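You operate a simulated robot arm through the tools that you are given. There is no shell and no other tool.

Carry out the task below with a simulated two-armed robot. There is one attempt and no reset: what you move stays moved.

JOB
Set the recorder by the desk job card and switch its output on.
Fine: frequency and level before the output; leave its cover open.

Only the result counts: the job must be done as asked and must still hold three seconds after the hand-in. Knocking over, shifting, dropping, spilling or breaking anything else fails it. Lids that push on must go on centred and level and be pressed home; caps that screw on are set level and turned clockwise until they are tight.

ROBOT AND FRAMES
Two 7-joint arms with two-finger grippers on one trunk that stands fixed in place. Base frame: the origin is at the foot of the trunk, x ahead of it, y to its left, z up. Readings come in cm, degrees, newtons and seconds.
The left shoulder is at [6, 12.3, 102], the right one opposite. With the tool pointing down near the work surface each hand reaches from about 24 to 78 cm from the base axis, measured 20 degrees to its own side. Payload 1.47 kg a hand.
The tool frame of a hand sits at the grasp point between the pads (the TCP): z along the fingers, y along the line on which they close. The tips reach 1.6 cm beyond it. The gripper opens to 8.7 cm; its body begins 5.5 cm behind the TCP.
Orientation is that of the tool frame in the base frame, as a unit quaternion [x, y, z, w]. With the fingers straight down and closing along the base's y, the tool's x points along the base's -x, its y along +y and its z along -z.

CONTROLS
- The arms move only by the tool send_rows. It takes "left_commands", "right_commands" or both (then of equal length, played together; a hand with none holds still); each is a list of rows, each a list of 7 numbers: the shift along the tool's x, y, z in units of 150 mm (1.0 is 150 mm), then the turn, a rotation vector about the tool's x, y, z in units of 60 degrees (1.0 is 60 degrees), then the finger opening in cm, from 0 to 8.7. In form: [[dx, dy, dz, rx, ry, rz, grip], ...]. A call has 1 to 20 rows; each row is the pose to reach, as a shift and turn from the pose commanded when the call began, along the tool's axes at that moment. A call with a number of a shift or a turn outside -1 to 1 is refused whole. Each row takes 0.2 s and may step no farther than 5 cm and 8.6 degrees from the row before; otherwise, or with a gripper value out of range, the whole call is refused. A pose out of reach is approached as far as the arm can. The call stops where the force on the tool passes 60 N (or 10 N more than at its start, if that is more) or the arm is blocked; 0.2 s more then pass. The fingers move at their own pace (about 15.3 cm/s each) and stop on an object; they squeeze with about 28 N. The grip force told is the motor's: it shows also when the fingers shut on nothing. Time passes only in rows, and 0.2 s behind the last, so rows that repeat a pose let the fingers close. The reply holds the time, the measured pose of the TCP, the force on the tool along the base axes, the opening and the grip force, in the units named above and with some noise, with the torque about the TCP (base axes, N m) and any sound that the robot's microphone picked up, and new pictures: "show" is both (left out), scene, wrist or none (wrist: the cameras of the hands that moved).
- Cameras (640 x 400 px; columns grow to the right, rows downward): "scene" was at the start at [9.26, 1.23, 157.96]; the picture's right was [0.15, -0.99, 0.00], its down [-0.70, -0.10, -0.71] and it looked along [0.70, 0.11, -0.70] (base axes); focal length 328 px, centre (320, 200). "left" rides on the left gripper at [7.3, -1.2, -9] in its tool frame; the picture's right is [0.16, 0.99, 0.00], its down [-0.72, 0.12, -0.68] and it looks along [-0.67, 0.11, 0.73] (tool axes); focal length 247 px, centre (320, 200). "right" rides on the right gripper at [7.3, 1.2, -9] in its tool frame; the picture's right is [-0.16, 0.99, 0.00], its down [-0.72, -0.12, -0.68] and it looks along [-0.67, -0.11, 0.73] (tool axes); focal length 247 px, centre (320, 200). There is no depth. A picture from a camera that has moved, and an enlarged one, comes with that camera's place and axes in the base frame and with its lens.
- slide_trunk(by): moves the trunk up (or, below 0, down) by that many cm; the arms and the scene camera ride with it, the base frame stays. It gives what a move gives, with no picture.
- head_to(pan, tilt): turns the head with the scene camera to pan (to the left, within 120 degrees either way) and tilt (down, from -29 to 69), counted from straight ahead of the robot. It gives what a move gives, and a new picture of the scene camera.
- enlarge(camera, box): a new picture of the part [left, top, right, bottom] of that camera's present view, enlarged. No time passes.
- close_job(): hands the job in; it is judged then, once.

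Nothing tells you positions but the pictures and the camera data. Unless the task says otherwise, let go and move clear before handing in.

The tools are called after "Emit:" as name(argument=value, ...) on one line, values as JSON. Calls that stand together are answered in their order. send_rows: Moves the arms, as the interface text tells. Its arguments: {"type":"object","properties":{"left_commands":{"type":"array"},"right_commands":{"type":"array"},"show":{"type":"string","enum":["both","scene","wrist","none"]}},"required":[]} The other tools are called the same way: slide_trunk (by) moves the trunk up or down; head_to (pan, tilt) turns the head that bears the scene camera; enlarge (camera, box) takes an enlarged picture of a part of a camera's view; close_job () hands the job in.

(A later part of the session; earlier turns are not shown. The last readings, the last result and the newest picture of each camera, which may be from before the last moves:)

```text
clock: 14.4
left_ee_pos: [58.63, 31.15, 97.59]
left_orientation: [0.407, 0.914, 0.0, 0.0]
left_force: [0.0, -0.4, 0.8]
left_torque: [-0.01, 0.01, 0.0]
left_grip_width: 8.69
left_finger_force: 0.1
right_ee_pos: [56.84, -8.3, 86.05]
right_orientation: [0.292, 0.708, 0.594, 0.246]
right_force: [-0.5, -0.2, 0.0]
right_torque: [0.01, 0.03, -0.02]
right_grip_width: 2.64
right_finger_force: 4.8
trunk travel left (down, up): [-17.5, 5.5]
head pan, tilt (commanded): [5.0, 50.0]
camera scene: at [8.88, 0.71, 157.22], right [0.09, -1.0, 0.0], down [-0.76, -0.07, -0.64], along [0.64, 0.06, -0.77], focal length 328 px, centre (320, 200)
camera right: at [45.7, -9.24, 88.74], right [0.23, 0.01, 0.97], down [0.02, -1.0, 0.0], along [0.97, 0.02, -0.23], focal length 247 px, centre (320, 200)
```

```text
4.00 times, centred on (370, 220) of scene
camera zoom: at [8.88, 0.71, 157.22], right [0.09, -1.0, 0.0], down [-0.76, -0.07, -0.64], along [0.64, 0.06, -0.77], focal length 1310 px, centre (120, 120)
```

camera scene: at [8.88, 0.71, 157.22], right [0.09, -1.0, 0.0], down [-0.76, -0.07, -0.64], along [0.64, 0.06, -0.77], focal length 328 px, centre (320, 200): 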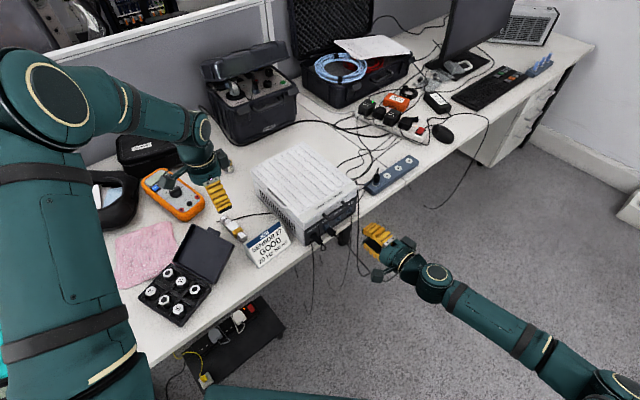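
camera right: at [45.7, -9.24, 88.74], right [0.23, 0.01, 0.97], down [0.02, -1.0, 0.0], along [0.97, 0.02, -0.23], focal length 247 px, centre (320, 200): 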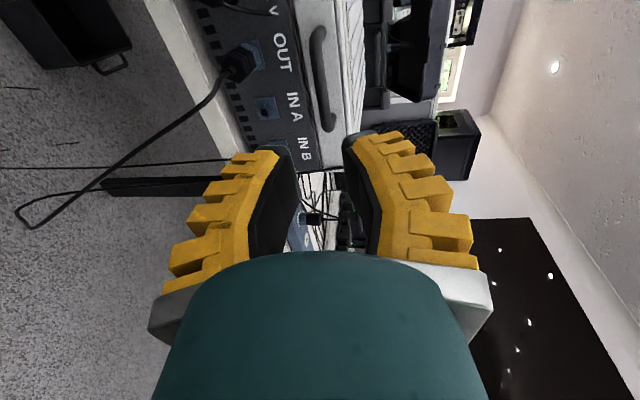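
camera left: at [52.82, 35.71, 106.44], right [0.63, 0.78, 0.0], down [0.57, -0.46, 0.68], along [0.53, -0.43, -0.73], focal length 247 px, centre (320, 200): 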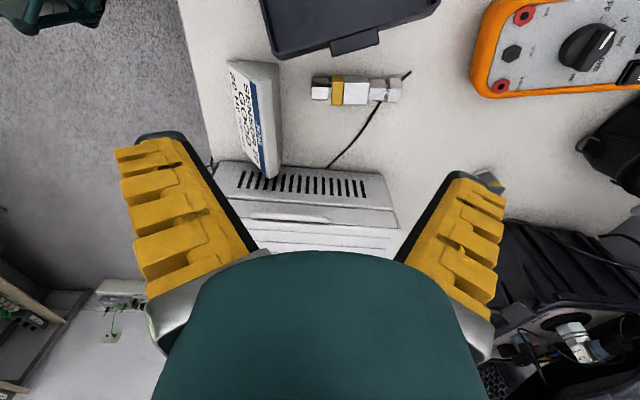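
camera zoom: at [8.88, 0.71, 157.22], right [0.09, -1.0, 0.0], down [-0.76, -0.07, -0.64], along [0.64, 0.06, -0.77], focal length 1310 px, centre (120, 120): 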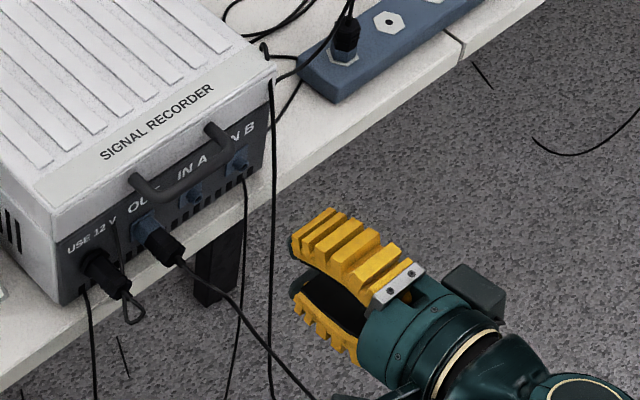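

The bar lines up with the gap between the fingers. I'll advance 9 cm, check, then the final 3 cm.

Emit:
send_rows(right_commands=[[0, 0, 0.15, 0, 0, 0, 2.0], [0, 0, 0.3, 0, 0, 0, 2.0], [0, 0, 0.45, 0, 0, 0, 2.0], [0, 0, 0.6, 0, 0, 0, 2.0]], show="both")

Emit:
enlarge(camera="right", box=[160, 30, 480, 230])

Emit:
enlarge(camera="scene", box=[290, 170, 410, 260])

```text
clock: 15.4
left_ee_pos: [58.53, 31.13, 97.72]
left_orientation: [0.406, 0.914, 0.001, 0.0]
left_force: [1.0, 0.9, 0.2]
left_torque: [0.0, -0.01, -0.01]
left_grip_width: 8.69
left_finger_force: 0.1
right_ee_pos: [63.27, -2.03, 84.36]
right_orientation: [0.293, 0.708, 0.593, 0.246]
right_force: [-0.6, 0.2, -0.3]
right_torque: [-0.01, 0.01, 0.0]
right_grip_width: 2.64
right_finger_force: 4.3
trunk travel left (down, up): [-17.5, 5.5]
head pan, tilt (commanded): [5.0, 50.0]
camera scene: at [8.88, 0.71, 157.22], right [0.09, -1.0, 0.0], down [-0.76, -0.07, -0.64], along [0.64, 0.06, -0.77], focal length 328 px, centre (320, 200)
camera right: at [52.04, -3.0, 87.16], right [0.23, 0.01, 0.97], down [0.03, -1.0, 0.0], along [0.97, 0.02, -0.23], focal length 247 px, centre (320, 200)
```

scene: 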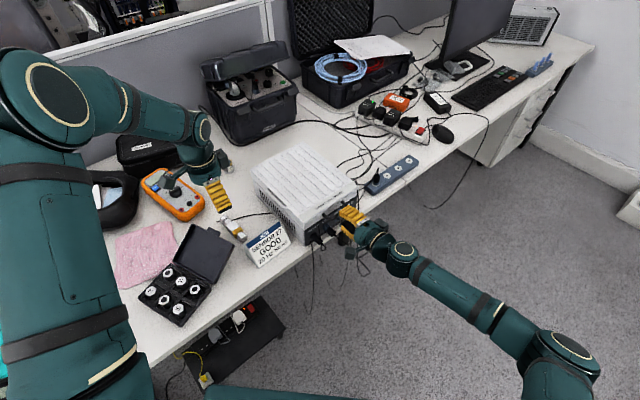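
right: 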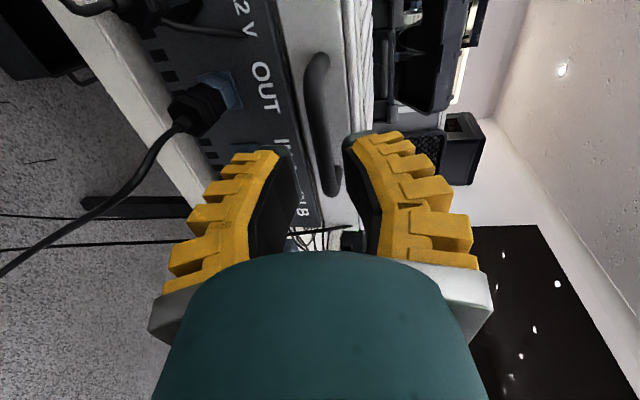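

```text
2.00 times, centred on (320, 130) of right
camera zoom: at [52.04, -3.0, 87.16], right [0.23, 0.01, 0.97], down [0.03, -1.0, 0.0], along [0.97, 0.02, -0.23], focal length 494 px, centre (320, 340)
```

zoom: 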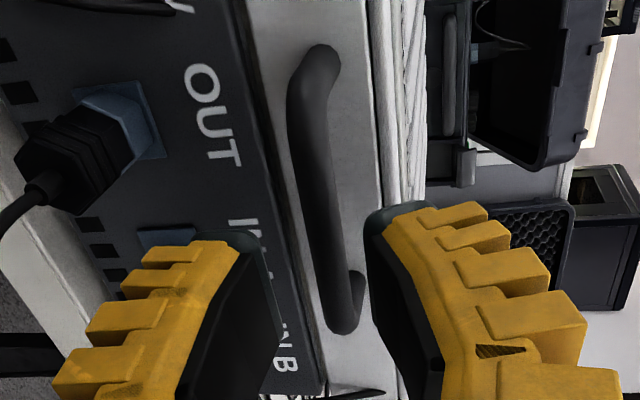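

```text
4.44 times, centred on (350, 215) of scene
camera zoom: at [8.88, 0.71, 157.22], right [0.09, -1.0, 0.0], down [-0.76, -0.07, -0.64], along [0.64, 0.06, -0.77], focal length 1456 px, centre (187, 133)
```

zoom: 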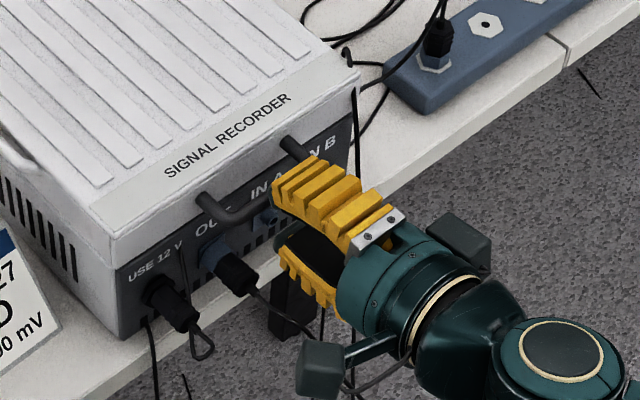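

The bar is centred between the fingers. Advancing the last 3 cm gently.

Emit:
send_rows(right_commands=[[0.01, 0, 0.05, 0, 0, 0, 2.0], [0.02, 0, 0.1, 0, 0, 0, 2.0], [0.02, 0, 0.15, 0, 0, 0, 2.0], [0.02, 0, 0.2, 0, 0, 0, 2.0]], show="both")

Emit:
enlarge(camera="right", box=[160, 30, 480, 230])

Emit:
enlarge(camera="scene", box=[290, 170, 410, 260])

```text
clock: 16.4
left_ee_pos: [58.67, 31.21, 97.66]
left_orientation: [0.406, 0.914, 0.001, 0.001]
left_force: [0.2, 0.4, -1.3]
left_torque: [-0.04, 0.01, -0.02]
left_grip_width: 8.67
left_finger_force: 0.0
right_ee_pos: [64.97, 0.54, 84.04]
right_orientation: [0.292, 0.708, 0.595, 0.246]
right_force: [0.3, -0.3, 0.2]
right_torque: [0.01, -0.04, -0.02]
right_grip_width: 2.62
right_finger_force: 4.7
trunk travel left (down, up): [-17.5, 5.5]
head pan, tilt (commanded): [5.0, 50.0]
camera scene: at [8.86, 0.69, 157.23], right [0.09, -1.0, 0.0], down [-0.76, -0.07, -0.64], along [0.64, 0.06, -0.77], focal length 328 px, centre (320, 200)
camera right: at [53.84, -0.5, 86.7], right [0.23, 0.01, 0.97], down [0.03, -1.0, 0.0], along [0.97, 0.02, -0.23], focal length 247 px, centre (320, 200)
```

scene: 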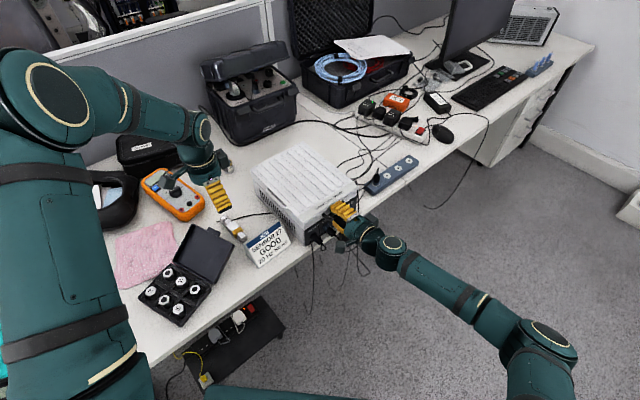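
right: 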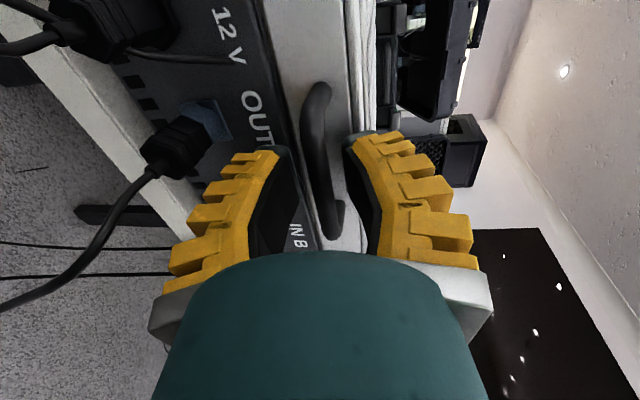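

```text
2.00 times, centred on (320, 130) of right
camera zoom: at [53.84, -0.5, 86.7], right [0.23, 0.01, 0.97], down [0.03, -1.0, 0.0], along [0.97, 0.02, -0.23], focal length 494 px, centre (320, 340)
```

zoom: 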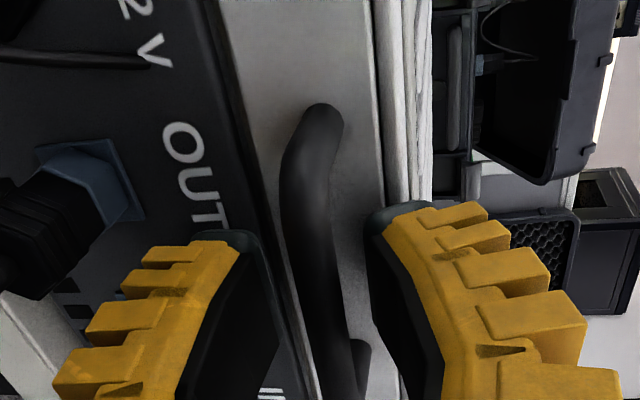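

```text
4.44 times, centred on (350, 215) of scene
camera zoom: at [8.86, 0.69, 157.23], right [0.09, -1.0, 0.0], down [-0.76, -0.07, -0.64], along [0.64, 0.06, -0.77], focal length 1456 px, centre (187, 133)
```

zoom: 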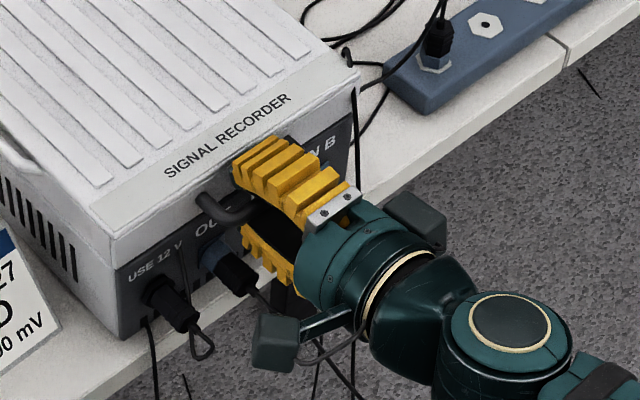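

The bar is now caged between the fingers. I'll lift 2.5 cm as a test to see whether the lid comes up.

Emit:
send_rows(right_commands=[[0, 0.041, -0.007, 0, 0, 0, 2.0], [0, 0.082, -0.014, 0, 0, 0, 2.0], [0, 0.123, -0.022, 0, 0, 0, 2.0], [0, 0.164, -0.029, 0, 0, 0, 2.0]], show="both")

Emit:
enlarge(camera="scene", box=[240, 140, 400, 260])

```text
clock: 17.4
left_ee_pos: [58.57, 31.13, 97.6]
left_orientation: [0.407, 0.914, 0.001, 0.0]
left_force: [0.2, -0.8, 0.5]
left_torque: [0.01, 0.01, 0.0]
left_grip_width: 8.68
left_finger_force: 0.0
right_ee_pos: [64.94, 0.54, 86.43]
right_orientation: [0.293, 0.708, 0.594, 0.246]
right_force: [-0.2, -0.3, -0.8]
right_torque: [0.0, 0.01, -0.02]
right_grip_width: 2.67
right_finger_force: 4.4
trunk travel left (down, up): [-17.5, 5.5]
head pan, tilt (commanded): [5.0, 50.0]
camera scene: at [8.86, 0.7, 157.23], right [0.09, -1.0, 0.0], down [-0.76, -0.07, -0.64], along [0.64, 0.06, -0.77], focal length 328 px, centre (320, 200)
camera right: at [53.8, -0.48, 89.15], right [0.23, 0.01, 0.97], down [0.02, -1.0, 0.0], along [0.97, 0.02, -0.23], focal length 247 px, centre (320, 200)
```

scene: 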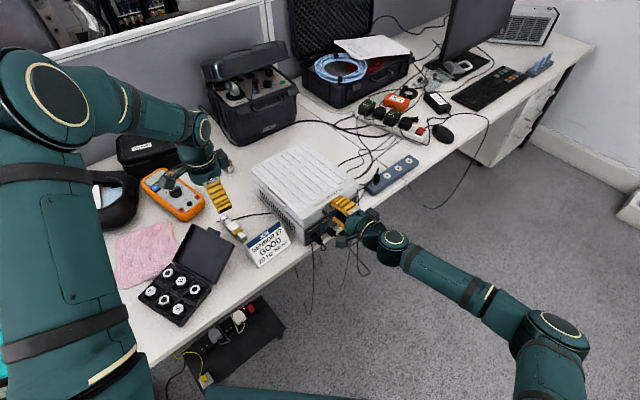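
right: 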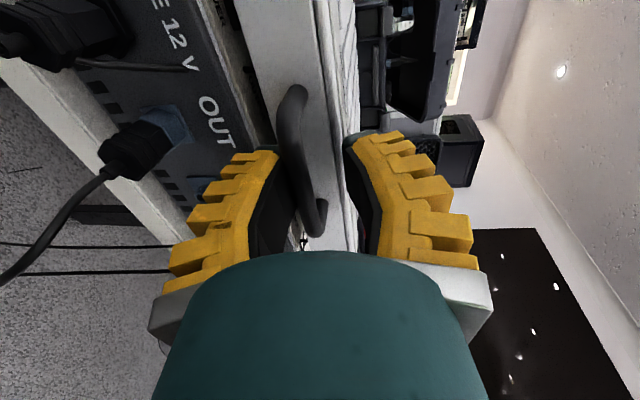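

```text
3.33 times, centred on (320, 200) of scene
camera zoom: at [8.86, 0.7, 157.23], right [0.09, -1.0, 0.0], down [-0.76, -0.07, -0.64], along [0.64, 0.06, -0.77], focal length 1092 px, centre (320, 200)
```

zoom: 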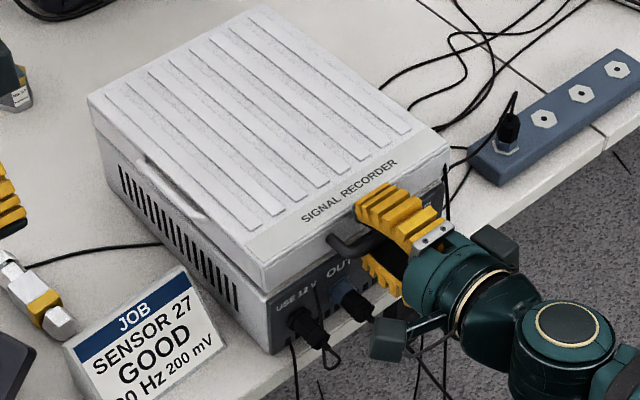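

The lid is following (bar risen ~1.6 cm with almost no force). I continue along the arc about a hinge at the far edge, to roughly 15° first, and check.

Emit:
send_rows(right_commands=[[0, 0.107, -0.005, 0.023, 0, 0, 2.0], [0, 0.216, -0.005, 0.047, 0, 0, 2.0], [0, 0.3, -0.001, 0.065, 0, 0, 2.0], [0, 0.379, 0.004, 0.082, 0, 0, 2.0]], show="both")

Emit:
enlarge(camera="scene", box=[240, 130, 400, 260])

Emit:
enlarge(camera="left", box=[200, 100, 440, 260])

```text
clock: 18.4
left_ee_pos: [58.53, 31.16, 97.68]
left_orientation: [0.407, 0.913, 0.001, 0.001]
left_force: [1.1, -0.2, -1.1]
left_torque: [0.0, -0.01, 0.02]
left_grip_width: 8.68
left_finger_force: 0.1
right_ee_pos: [65.82, 1.24, 92.11]
right_orientation: [0.303, 0.733, 0.563, 0.233]
right_force: [0.5, -0.2, 0.1]
right_torque: [-0.01, 0.02, 0.0]
right_grip_width: 2.65
right_finger_force: 4.4
trunk travel left (down, up): [-17.5, 5.5]
head pan, tilt (commanded): [5.0, 50.0]
camera scene: at [8.84, 0.71, 157.23], right [0.09, -1.0, 0.0], down [-0.76, -0.07, -0.64], along [0.64, 0.06, -0.77], focal length 328 px, centre (320, 200)
camera right: at [54.79, 0.43, 95.58], right [0.29, 0.07, 0.95], down [0.03, -1.0, 0.06], along [0.96, 0.01, -0.29], focal length 247 px, centre (320, 200)
```

scene: 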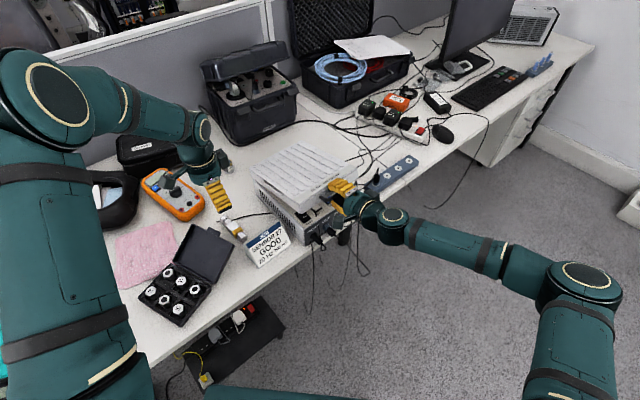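
right: 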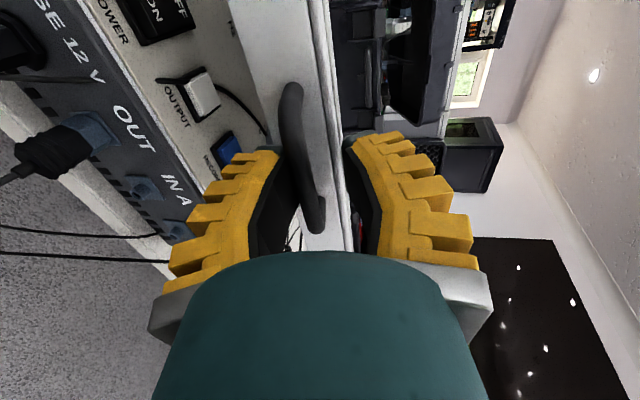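

```text
3.08 times, centred on (320, 195) of scene
camera zoom: at [8.84, 0.71, 157.23], right [0.09, -1.0, 0.0], down [-0.76, -0.07, -0.64], along [0.64, 0.06, -0.77], focal length 1008 px, centre (320, 215)
```

zoom: 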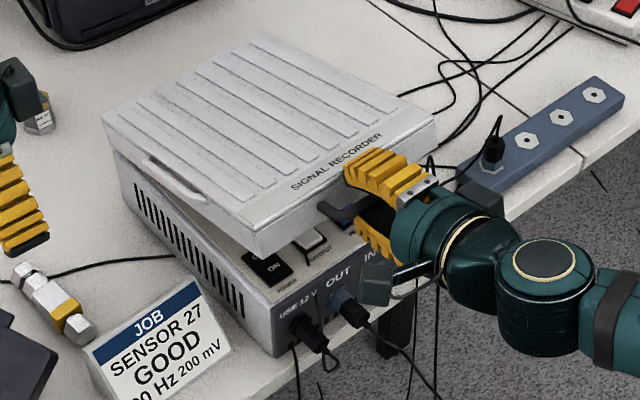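

```text
2.50 times, centred on (320, 180) of left
camera zoom: at [52.8, 35.71, 106.48], right [0.63, 0.78, 0.0], down [0.57, -0.46, 0.68], along [0.53, -0.43, -0.73], focal length 617 px, centre (320, 250)
```

zoom: 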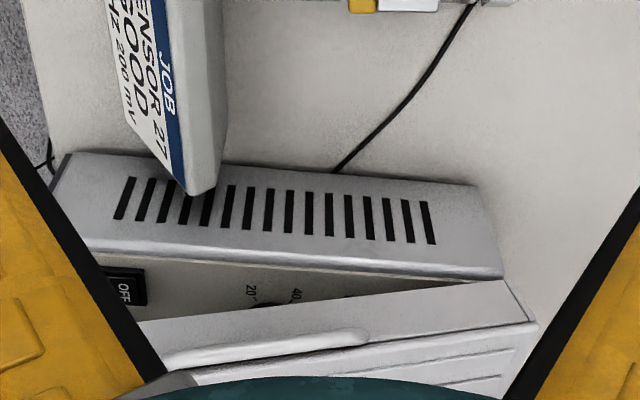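

The cover hinges at the far edge and reveals POWER and OUTPUT switches and dials. Continuing the arc to 45°.

Emit:
send_rows(right_commands=[[0, 0.163, 0.009, 0.035, 0, 0, 2.0], [0, 0.324, 0.0325, 0.07, 0, 0, 2.0], [0, 0.482, 0.069, 0.105, 0, 0, 2.0], [0, 0.638, 0.12, 0.14, 0, 0, 2.0], [0, 0.788, 0.184, 0.175, 0, 0, 2.0], [0, 0.932, 0.261, 0.21, 0, 0, 2.0]], show="both")

Emit:
enlarge(camera="scene", box=[240, 120, 400, 260])

```text
clock: 19.8
left_ee_pos: [58.61, 31.17, 97.57]
left_orientation: [0.406, 0.914, 0.0, 0.0]
left_force: [1.3, 0.1, 0.0]
left_torque: [0.01, 0.01, -0.03]
left_grip_width: 8.7
left_finger_force: 0.1
right_ee_pos: [70.88, 6.52, 104.61]
right_orientation: [0.327, 0.79, 0.479, 0.198]
right_force: [-0.2, 0.2, 0.9]
right_torque: [0.02, -0.03, 0.01]
right_grip_width: 2.65
right_finger_force: 4.7
trunk travel left (down, up): [-17.5, 5.5]
head pan, tilt (commanded): [5.0, 50.0]
camera scene: at [8.83, 0.78, 157.23], right [0.09, -1.0, 0.0], down [-0.76, -0.07, -0.64], along [0.64, 0.06, -0.77], focal length 328 px, centre (320, 200)
camera right: at [60.52, 6.3, 109.82], right [0.43, 0.21, 0.88], down [0.05, -0.98, 0.21], along [0.9, -0.05, -0.43], focal length 247 px, centre (320, 200)
```

scene: 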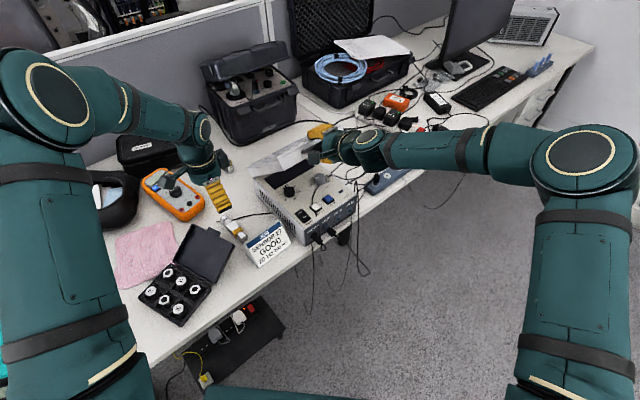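
right: 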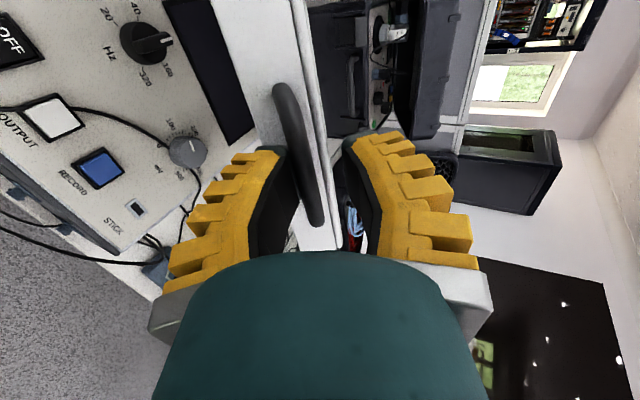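

```text
2.86 times, centred on (320, 190) of scene
camera zoom: at [8.83, 0.78, 157.23], right [0.09, -1.0, 0.0], down [-0.76, -0.07, -0.64], along [0.64, 0.06, -0.77], focal length 936 px, centre (320, 229)
```

zoom: 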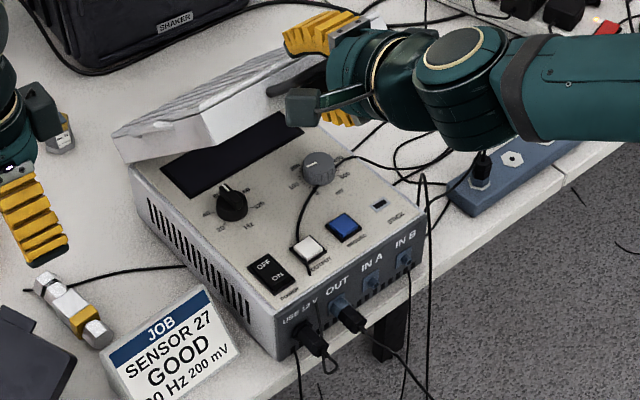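

The lid is at ~45° and the panel shows an Hz knob, an mV knob, and POWER / OUTPUT / RECORD controls. Continuing the arc to ~75°.

Emit:
send_rows(right_commands=[[0, 0.153, 0.057, 0.035, 0, 0, 2.0], [0, 0.3, 0.127, 0.07, 0, 0, 2.0], [0, 0.442, 0.21, 0.105, 0, 0, 2.0], [0, 0.575, 0.305, 0.14, 0, 0, 2.0], [0, 0.7, 0.41, 0.175, 0, 0, 2.0], [0, 0.8145, 0.527, 0.21, 0, 0, 2.0]], show="both")

Emit:
enlarge(camera="scene", box=[240, 100, 400, 260])

```text
clock: 21.2
left_ee_pos: [58.53, 31.32, 97.6]
left_orientation: [0.406, 0.914, -0.001, 0.0]
left_force: [-0.9, 0.8, 0.0]
left_torque: [-0.06, -0.02, 0.01]
left_grip_width: 8.71
left_finger_force: 0.0
right_ee_pos: [80.02, 15.31, 111.67]
right_orientation: [0.347, 0.838, 0.389, 0.161]
right_force: [0.4, -0.5, -0.2]
right_torque: [0.01, 0.02, 0.01]
right_grip_width: 2.65
right_finger_force: 4.7
trunk travel left (down, up): [-17.5, 5.5]
head pan, tilt (commanded): [5.0, 50.0]
camera scene: at [8.92, 0.75, 157.22], right [0.09, -1.0, 0.0], down [-0.76, -0.07, -0.64], along [0.64, 0.06, -0.77], focal length 328 px, centre (320, 200)
camera right: at [70.66, 16.21, 118.5], right [0.56, 0.34, 0.75], down [0.09, -0.93, 0.35], along [0.82, -0.13, -0.56], focal length 247 px, centre (320, 200)
```

scene: 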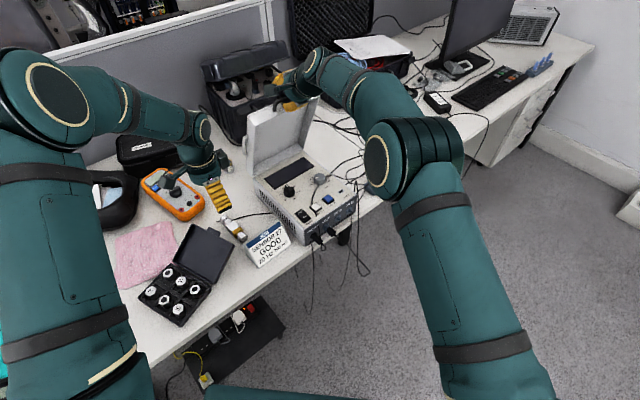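
right: 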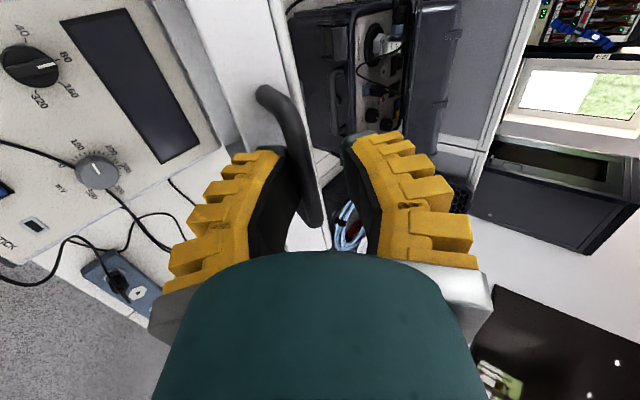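

```text
2.50 times, centred on (320, 180) of scene
camera zoom: at [8.92, 0.75, 157.22], right [0.09, -1.0, 0.0], down [-0.76, -0.07, -0.64], along [0.64, 0.06, -0.77], focal length 819 px, centre (320, 250)
```

zoom: 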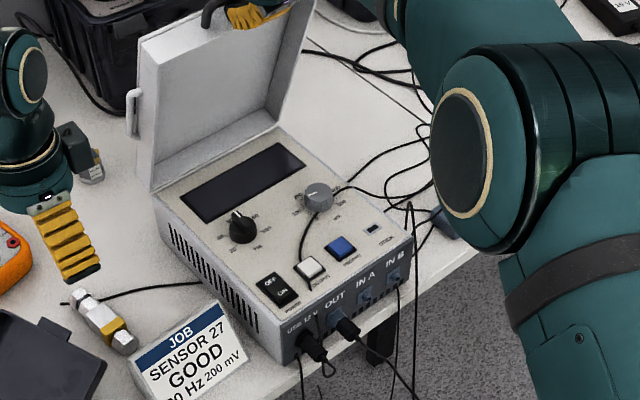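

Lid is at ~75° and following. Continuing slowly past vertical to ~95°.

Emit:
send_rows(right_commands=[[0, 0.065, 0.05, 0.018, 0, 0, 2.0], [0, 0.13, 0.1, 0.035, 0, 0, 2.0], [0, 0.19, 0.155, 0.053, 0, 0, 2.0], [0, 0.25, 0.211, 0.07, 0, 0, 2.0], [0, 0.306, 0.27, 0.088, 0, 0, 2.0], [0, 0.361, 0.332, 0.105, 0, 0, 2.0], [0, 0.411, 0.397, 0.122, 0, 0, 2.0], [0, 0.46, 0.462, 0.14, 0, 0, 2.0]], show="both")

Emit:
enlarge(camera="scene", box=[240, 80, 400, 260])

```text
clock: 23.0
left_ee_pos: [58.54, 31.17, 97.71]
left_orientation: [0.407, 0.914, 0.002, 0.001]
left_force: [0.7, 0.8, 1.0]
left_torque: [0.0, 0.01, 0.01]
left_grip_width: 8.72
left_finger_force: 0.0
right_ee_pos: [79.18, 18.29, 113.25]
right_orientation: [0.357, 0.863, 0.33, 0.136]
right_force: [-0.6, -0.7, 0.1]
right_torque: [0.01, -0.04, 0.0]
right_grip_width: 2.63
right_finger_force: 4.5
right hand out of reach, approached as far as the arm can: row 2, 3, 4, 5, 6, 7, 8
trunk travel left (down, up): [-17.5, 5.5]
head pan, tilt (commanded): [5.0, 50.0]
camera scene: at [8.83, 0.68, 157.23], right [0.09, -1.0, 0.0], down [-0.76, -0.07, -0.64], along [0.64, 0.06, -0.77], focal length 328 px, centre (320, 200)
camera right: at [70.49, 19.79, 120.68], right [0.63, 0.41, 0.66], down [0.13, -0.89, 0.43], along [0.76, -0.19, -0.62], focal length 247 px, centre (320, 200)
```

scene: 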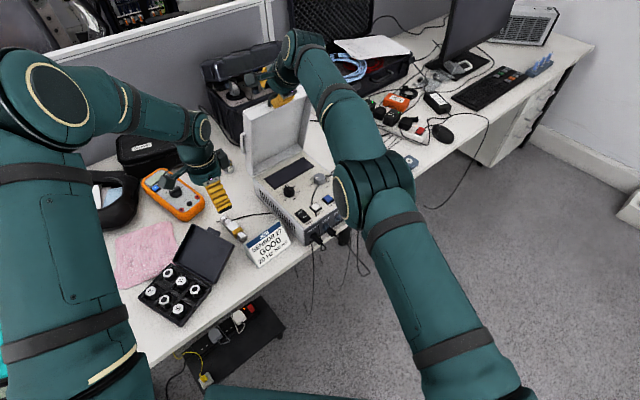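
right: 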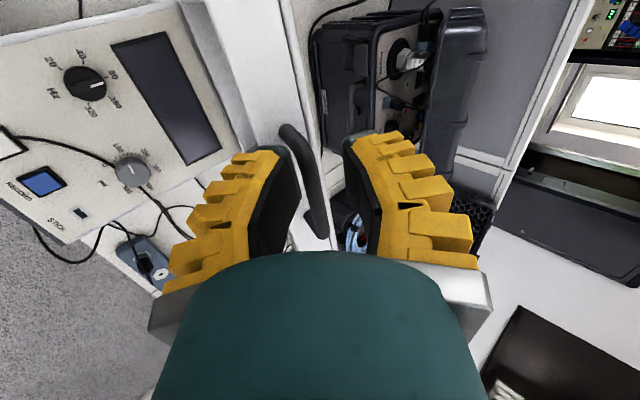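

```text
2.22 times, centred on (320, 170) of scene
camera zoom: at [8.83, 0.68, 157.23], right [0.09, -1.0, 0.0], down [-0.76, -0.07, -0.64], along [0.64, 0.06, -0.77], focal length 728 px, centre (320, 267)
```

zoom: 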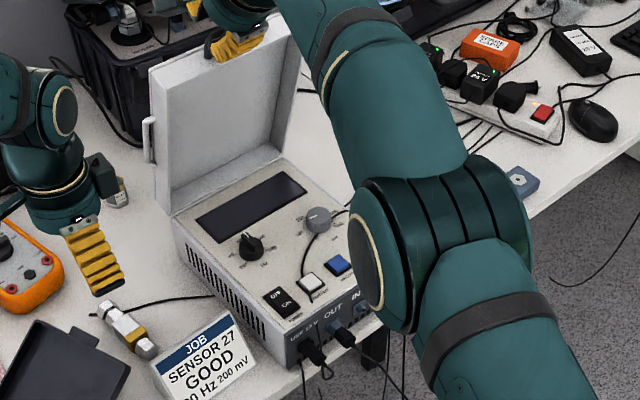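

The right arm hit its reach limit with the lid at ~80°. I'll check what pose the commands now start from (a zero-shift row) and look closely at the lid.

Emit:
send_rows(right_commands=[[0, 0, 0, 0, 0, 0, 2.0]], show="none")

Emit:
enlarge(camera="right", box=[240, 90, 400, 260])

Emit:
enlarge(camera="scene", box=[250, 70, 330, 170])

```text
clock: 23.4
left_ee_pos: [58.59, 31.18, 97.7]
left_orientation: [0.407, 0.914, 0.0, 0.0]
left_force: [-0.2, 0.0, 0.2]
left_torque: [0.0, -0.02, -0.01]
left_grip_width: 8.71
left_finger_force: 0.0
right_ee_pos: [79.16, 18.36, 113.28]
right_orientation: [0.358, 0.863, 0.33, 0.137]
right_force: [1.1, 0.9, 1.0]
right_torque: [0.03, -0.02, 0.05]
right_grip_width: 2.64
right_finger_force: 4.7
trunk travel left (down, up): [-17.5, 5.5]
head pan, tilt (commanded): [5.0, 50.0]
```

```text
2.35 times, centred on (320, 175) of right
camera zoom: at [70.51, 19.81, 120.7], right [0.63, 0.41, 0.66], down [0.13, -0.89, 0.43], along [0.76, -0.19, -0.62], focal length 581 px, centre (320, 259)
```

zoom: 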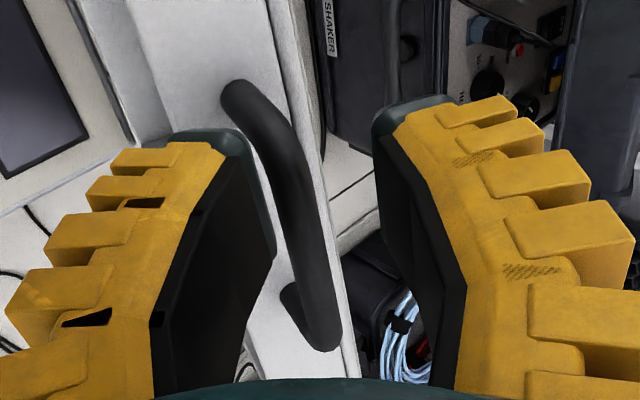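

```text
4.00 times, centred on (290, 120) of scene
camera zoom: at [8.86, 0.69, 157.23], right [0.09, -1.0, 0.0], down [-0.76, -0.07, -0.64], along [0.64, 0.06, -0.77], focal length 1310 px, centre (440, 520)
```

zoom: 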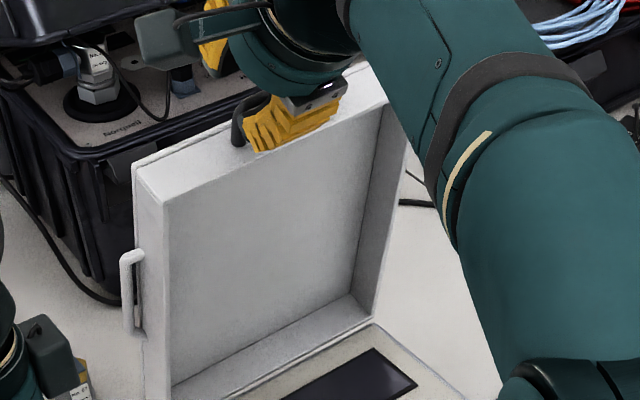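

The start pose is now the reached one. Test: back off 1 cm away from the bar to see whether the lid holds itself or follows down.

Emit:
send_rows(right_commands=[[0, -0.025, -0.022, 0, 0, 0, 2.0], [0, -0.05, -0.044, 0, 0, 0, 2.0], [0, -0.05, -0.044, 0, 0, 0, 2.0], [0, -0.05, -0.044, 0, 0, 0, 2.0]], show="wrist")

Emit:
enlarge(camera="right", box=[240, 90, 400, 260])

Emit:
enlarge(camera="scene", box=[250, 70, 330, 170])

```text
clock: 24.4
left_ee_pos: [58.58, 31.16, 97.69]
left_orientation: [0.407, 0.914, 0.001, 0.001]
left_force: [-0.1, -0.2, -0.1]
left_torque: [-0.01, 0.0, 0.01]
left_grip_width: 8.7
left_finger_force: 0.1
right_ee_pos: [78.75, 17.51, 113.3]
right_orientation: [0.357, 0.865, 0.327, 0.135]
right_force: [0.7, 0.0, 0.1]
right_torque: [0.01, -0.02, 0.03]
right_grip_width: 2.64
right_finger_force: 4.4
trunk travel left (down, up): [-17.5, 5.5]
head pan, tilt (commanded): [5.0, 50.0]
camera right: at [70.03, 19.05, 120.65], right [0.63, 0.41, 0.65], down [0.13, -0.89, 0.43], along [0.76, -0.19, -0.62], focal length 247 px, centre (320, 200)
```

right: 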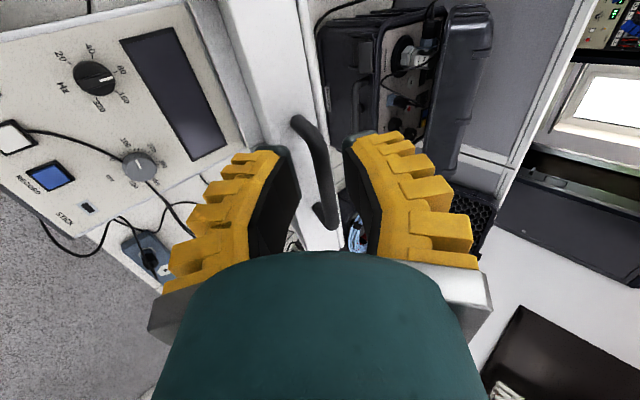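

```text
2.35 times, centred on (320, 175) of right
camera zoom: at [70.03, 19.05, 120.65], right [0.63, 0.41, 0.65], down [0.13, -0.89, 0.43], along [0.76, -0.19, -0.62], focal length 581 px, centre (320, 259)
```

zoom: 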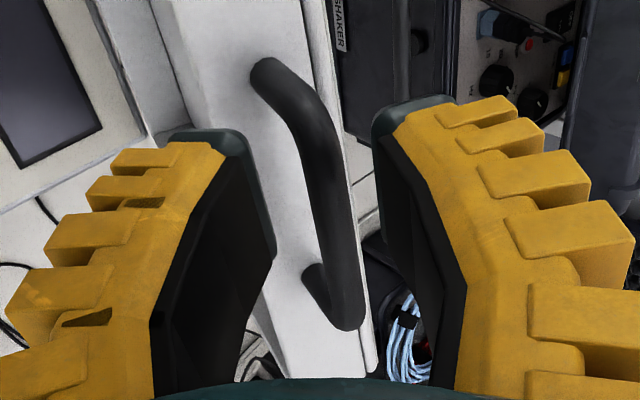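

```text
4.00 times, centred on (290, 120) of scene
camera zoom: at [8.86, 0.69, 157.23], right [0.09, -1.0, 0.0], down [-0.76, -0.07, -0.64], along [0.64, 0.06, -0.77], focal length 1310 px, centre (440, 520)
```

zoom: 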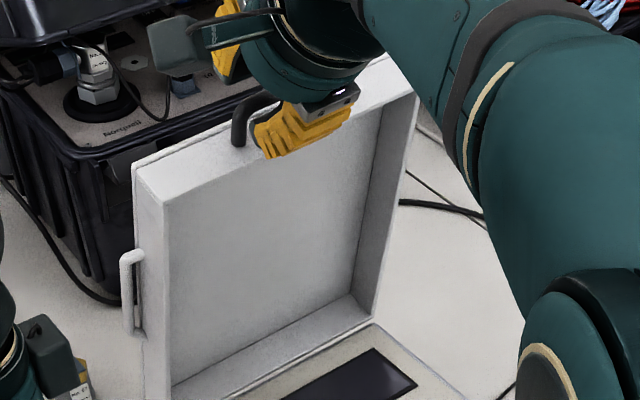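

The lid holds by itself at ~80° (friction hinge). I'll withdraw the right hand back along its own axis and look at the panel.

Emit:
send_rows(right_commands=[[0, 0.0, -0.1, 0, 0, 0, 2.6], [0, 0.0, -0.2, 0, 0, 0, 2.6], [0, 0.0, -0.35, 0, 0, 0, 2.6], [0, 0, -0.5, 0, 0, 0, 2.6], [0, 0, -0.7, 0, 0, 0, 2.6]], show="both")

Emit:
enlarge(camera="right", box=[60, 0, 320, 180])

Emit:
enlarge(camera="scene", box=[250, 140, 350, 240])

```text
clock: 25.6
left_ee_pos: [58.57, 31.09, 97.66]
left_orientation: [0.407, 0.913, 0.001, 0.0]
left_force: [1.0, -0.3, -0.4]
left_torque: [0.0, -0.03, -0.02]
left_grip_width: 8.67
left_finger_force: 0.1
right_ee_pos: [73.9, 12.5, 121.02]
right_orientation: [0.358, 0.864, 0.327, 0.135]
right_force: [0.0, -0.6, -0.4]
right_torque: [-0.01, -0.03, 0.02]
right_grip_width: 3.22
right_finger_force: 4.6
trunk travel left (down, up): [-17.5, 5.5]
head pan, tilt (commanded): [5.0, 50.0]
camera scene: at [8.73, 0.63, 157.24], right [0.09, -1.0, 0.0], down [-0.76, -0.07, -0.64], along [0.64, 0.06, -0.77], focal length 328 px, centre (320, 200)
camera right: at [65.2, 14.04, 128.48], right [0.63, 0.41, 0.65], down [0.13, -0.89, 0.43], along [0.76, -0.19, -0.62], focal length 247 px, centre (320, 200)
```

scene: 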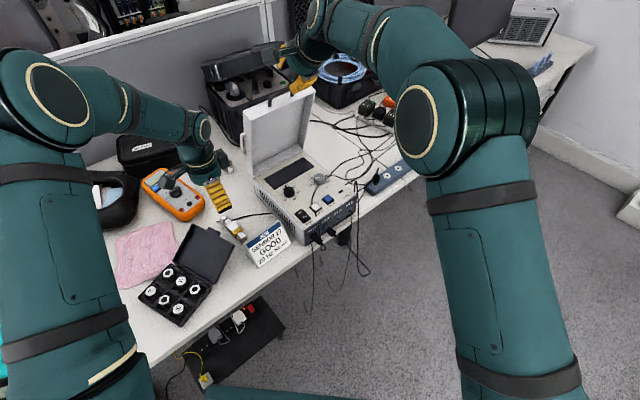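
right: 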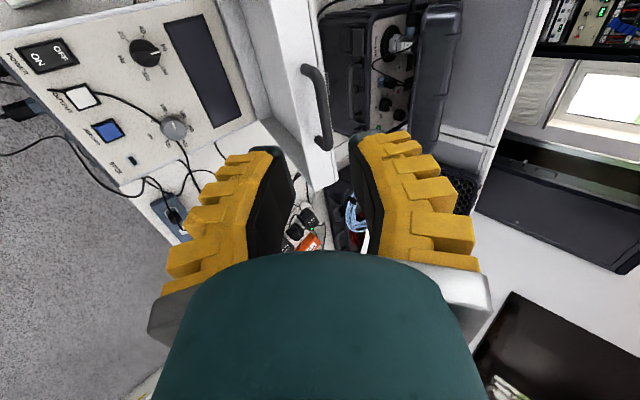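

```text
2.22 times, centred on (190, 90) of right
camera zoom: at [65.2, 14.04, 128.48], right [0.63, 0.41, 0.65], down [0.13, -0.89, 0.43], along [0.76, -0.19, -0.62], focal length 549 px, centre (609, 444)
```

zoom: 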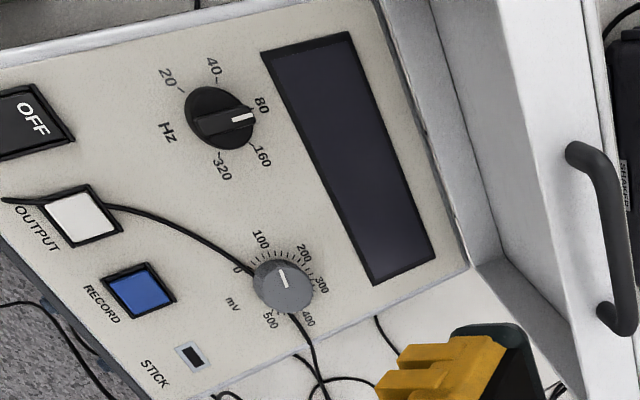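

```text
4.00 times, centred on (300, 190) of scene
camera zoom: at [8.73, 0.63, 157.24], right [0.09, -1.0, 0.0], down [-0.76, -0.07, -0.64], along [0.64, 0.06, -0.77], focal length 1310 px, centre (400, 240)
```

zoom: 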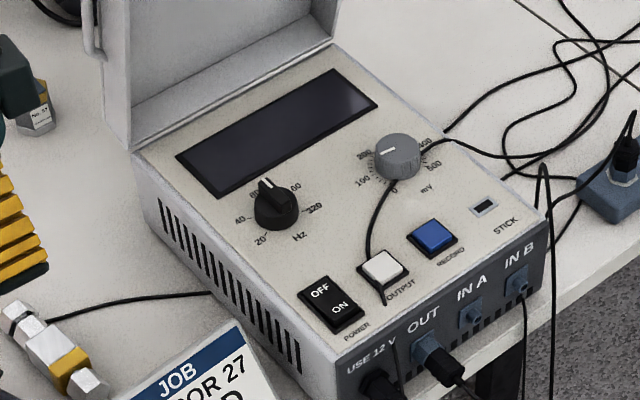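

The panel: Hz knob (20/40/80/160/320) now at ~80; mV knob (0–500) at ~150; POWER rocker, OUTPUT (white), RECORD (blue); the display is dark. I'll move the right hand out to the right as an observer and turn it so its camera sees the panel.

Emit:
send_rows(right_commands=[[0, -0.15, -0.133, 0.138, 0, 0, 2.6], [0, -0.3, -0.265, 0.276, 0, 0, 2.6], [0, -0.45, -0.398, 0.414, 0, 0, 2.6], [0, -0.6, -0.53, 0.552, 0, 0, 2.6], [0, -0.749, -0.663, 0.69, 0, 0, 2.6]], show="none")

Emit:
send_rows(right_commands=[[-0.052, -0.167, 0.144, 0, 0, -0.125, 2.6], [-0.104, -0.333, 0.289, 0, 0, -0.25, 2.6], [-0.156, -0.5, 0.433, 0, 0, -0.375, 2.6], [-0.207, -0.667, 0.578, 0, 0, -0.5, 2.6], [-0.259, -0.833, 0.722, 0, 0, -0.625, 2.6], [-0.311, -1.0, 0.867, 0, 0, -0.75, 2.6]], show="none")

Emit:
send_rows(right_commands=[[0, 0, 0, 0, 0, -0.125, 2.6], [0, 0, 0, 0, 0, -0.25, 2.6], [0, 0, 0, 0, 0, -0.375, 2.6], [0, 0, 0, 0, 0, -0.5, 2.6], [0, 0, 0, 0, 0, -0.625, 2.6], [0, 0, 0, 0, 0, -0.75, 2.6]], show="both")

Emit:
enlarge(camera="right", box=[240, 120, 440, 260])

```text
clock: 26.8
left_ee_pos: [58.48, 31.31, 97.66]
left_orientation: [0.407, 0.913, 0.001, 0.001]
left_force: [0.2, -0.2, 1.3]
left_torque: [0.0, -0.02, 0.02]
left_grip_width: 8.71
left_finger_force: 0.0
right_ee_pos: [63.23, 1.76, 120.82]
right_orientation: [0.383, 0.924, 0.0, 0.0]
right_force: [-0.1, -0.4, 0.5]
right_torque: [0.01, -0.03, 0.04]
right_grip_width: 3.23
right_finger_force: 4.4
trunk travel left (down, up): [-17.5, 5.5]
head pan, tilt (commanded): [5.0, 50.0]
```

```text
clock: 28.2
left_ee_pos: [58.67, 31.08, 97.61]
left_orientation: [0.406, 0.914, 0.001, 0.0]
left_force: [0.5, 0.5, -0.3]
left_torque: [0.01, 0.05, -0.02]
left_grip_width: 8.7
left_finger_force: 0.1
right_ee_pos: [56.02, -12.08, 107.96]
right_orientation: [-0.002, 1.0, 0.001, 0.001]
right_force: [0.3, 0.0, 0.0]
right_torque: [0.01, 0.01, 0.0]
right_grip_width: 3.21
right_finger_force: 5.0
trunk travel left (down, up): [-17.5, 5.5]
head pan, tilt (commanded): [5.0, 50.0]
```

```text
clock: 29.6
left_ee_pos: [58.49, 31.21, 97.67]
left_orientation: [0.407, 0.913, 0.001, 0.001]
left_force: [0.2, 0.3, 0.7]
left_torque: [0.02, 0.0, 0.0]
left_grip_width: 8.68
left_finger_force: 0.0
right_ee_pos: [56.06, -12.1, 107.97]
right_orientation: [-0.384, 0.923, 0.001, 0.001]
right_force: [0.0, 0.3, 0.0]
right_torque: [-0.02, 0.01, 0.02]
right_grip_width: 3.23
right_finger_force: 4.4
trunk travel left (down, up): [-17.5, 5.5]
head pan, tilt (commanded): [5.0, 50.0]
camera scene: at [8.86, 0.69, 157.23], right [0.09, -1.0, 0.0], down [-0.76, -0.07, -0.64], along [0.64, 0.06, -0.77], focal length 328 px, centre (320, 200)
camera right: at [50.17, -16.39, 116.91], right [-0.59, 0.81, 0.0], down [0.59, 0.43, 0.68], along [0.55, 0.4, -0.73], focal length 247 px, centre (320, 200)
```

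scene: 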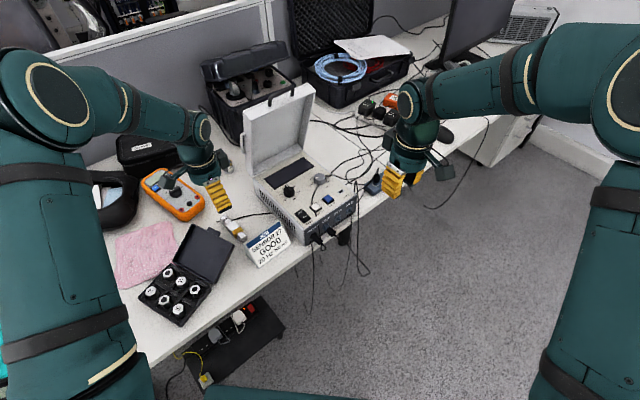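
right: 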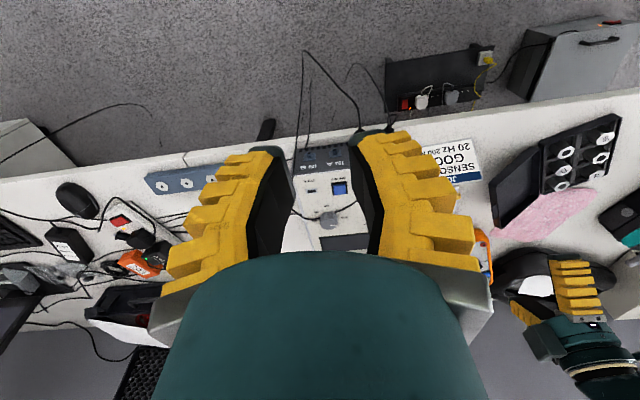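

```text
2.86 times, centred on (340, 190) of right
camera zoom: at [50.17, -16.39, 116.91], right [-0.59, 0.81, 0.0], down [0.59, 0.43, 0.68], along [0.55, 0.4, -0.73], focal length 706 px, centre (263, 229)
```

zoom: 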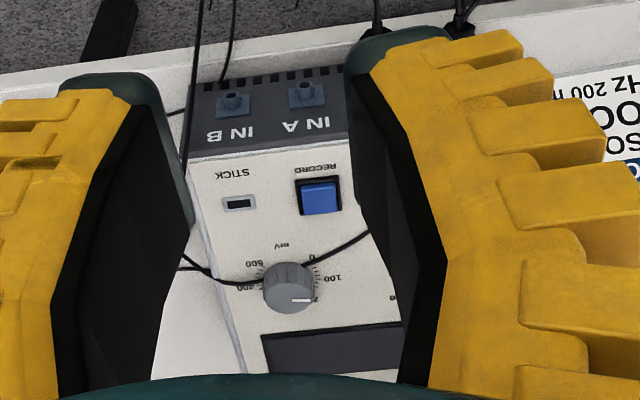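

Let me zoom the scene camera onto the panel details: the Hz knob, mV knob, switches.

Emit:
enlarge(camera="scene", box=[270, 170, 310, 200])

Emit:
enlarge(camera="scene", box=[300, 165, 340, 195])

Emit:
enlarge(camera="scene", box=[285, 195, 335, 235])

Emit:
enlarge(camera="scene", box=[290, 220, 360, 270])

```text
13.33 times, centred on (290, 185) of scene
camera zoom: at [8.86, 0.69, 157.23], right [0.09, -1.0, 0.0], down [-0.76, -0.07, -0.64], along [0.64, 0.06, -0.77], focal length 4367 px, centre (720, 400)
```

zoom: 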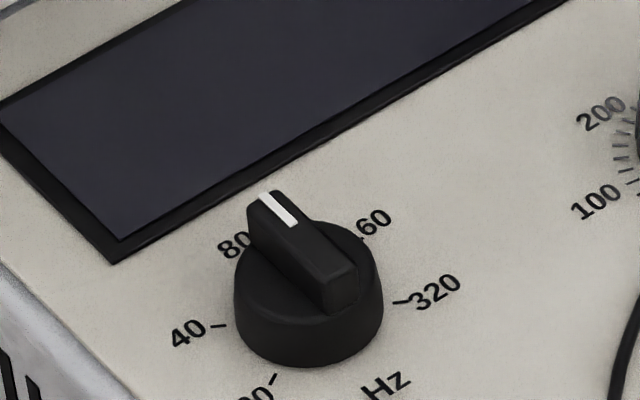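

```text
13.33 times, centred on (320, 180) of scene
camera zoom: at [8.86, 0.69, 157.23], right [0.09, -1.0, 0.0], down [-0.76, -0.07, -0.64], along [0.64, 0.06, -0.77], focal length 4367 px, centre (320, 467)
```

zoom: 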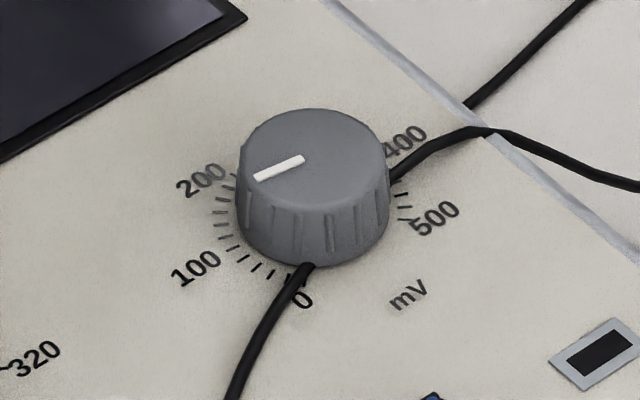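

```text
10.00 times, centred on (310, 215) of scene
camera zoom: at [8.86, 0.69, 157.23], right [0.09, -1.0, 0.0], down [-0.76, -0.07, -0.64], along [0.64, 0.06, -0.77], focal length 3275 px, centre (420, 50)
```

zoom: 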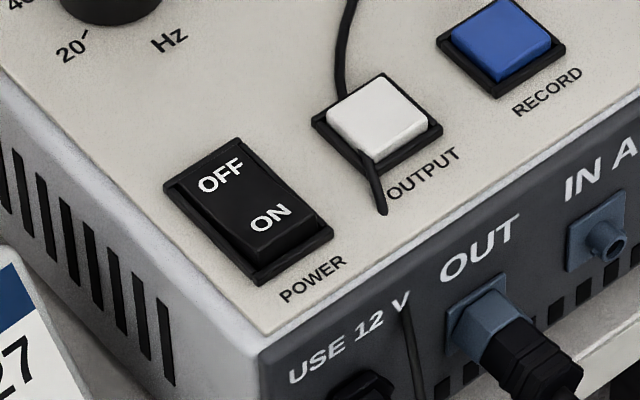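

```text
8.00 times, centred on (325, 245) of scene
camera zoom: at [8.86, 0.69, 157.23], right [0.09, -1.0, 0.0], down [-0.76, -0.07, -0.64], along [0.64, 0.06, -0.77], focal length 2620 px, centre (280, -160)
```

zoom: 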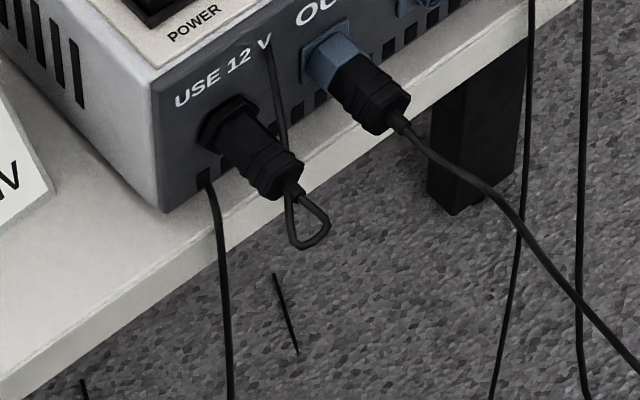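

The POWER rocker looks like it's at OFF (ON end raised), consistent with the dark display. Before powering, I'll check which adapter feeds the recorder's "USE 12 V" inlet.

Emit:
head_to(pan=-12, tilt=42)

Emit:
enlarge(camera="scene", box=[180, 100, 380, 240])

```text
clock: 30.4
left_ee_pos: [58.6, 31.14, 97.6]
left_orientation: [0.408, 0.913, 0.001, 0.001]
left_force: [1.1, -0.7, -0.6]
left_torque: [-0.02, 0.03, 0.0]
left_grip_width: 8.71
left_finger_force: 0.0
right_ee_pos: [56.04, -11.96, 107.97]
right_orientation: [-0.383, 0.924, 0.0, 0.001]
right_force: [-0.2, 0.1, 0.4]
right_torque: [0.0, -0.02, -0.01]
right_grip_width: 3.23
right_finger_force: 4.4
trunk travel left (down, up): [-17.5, 5.5]
head pan, tilt (commanded): [-12.0, 42.0]
camera scene: at [9.37, -1.71, 158.35], right [-0.21, -0.98, 0.0], down [-0.65, 0.14, -0.74], along [0.73, -0.15, -0.67], focal length 328 px, centre (320, 200)
```

scene: 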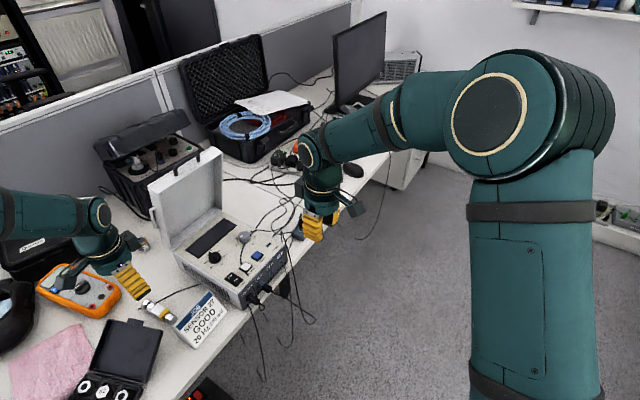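

```text
2.86 times, centred on (280, 170) of scene
camera zoom: at [9.37, -1.71, 158.35], right [-0.21, -0.98, 0.0], down [-0.65, 0.14, -0.74], along [0.73, -0.15, -0.67], focal length 936 px, centre (434, 286)
```

zoom: 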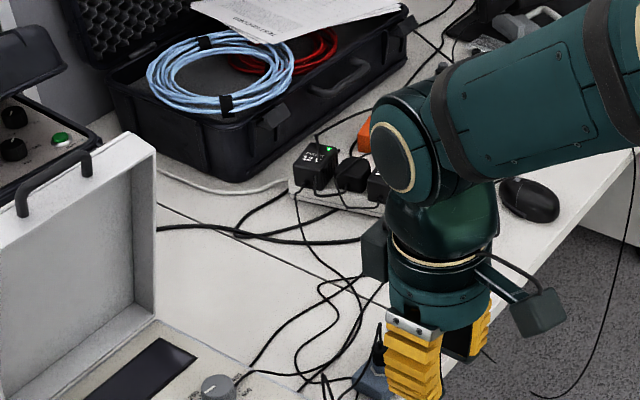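

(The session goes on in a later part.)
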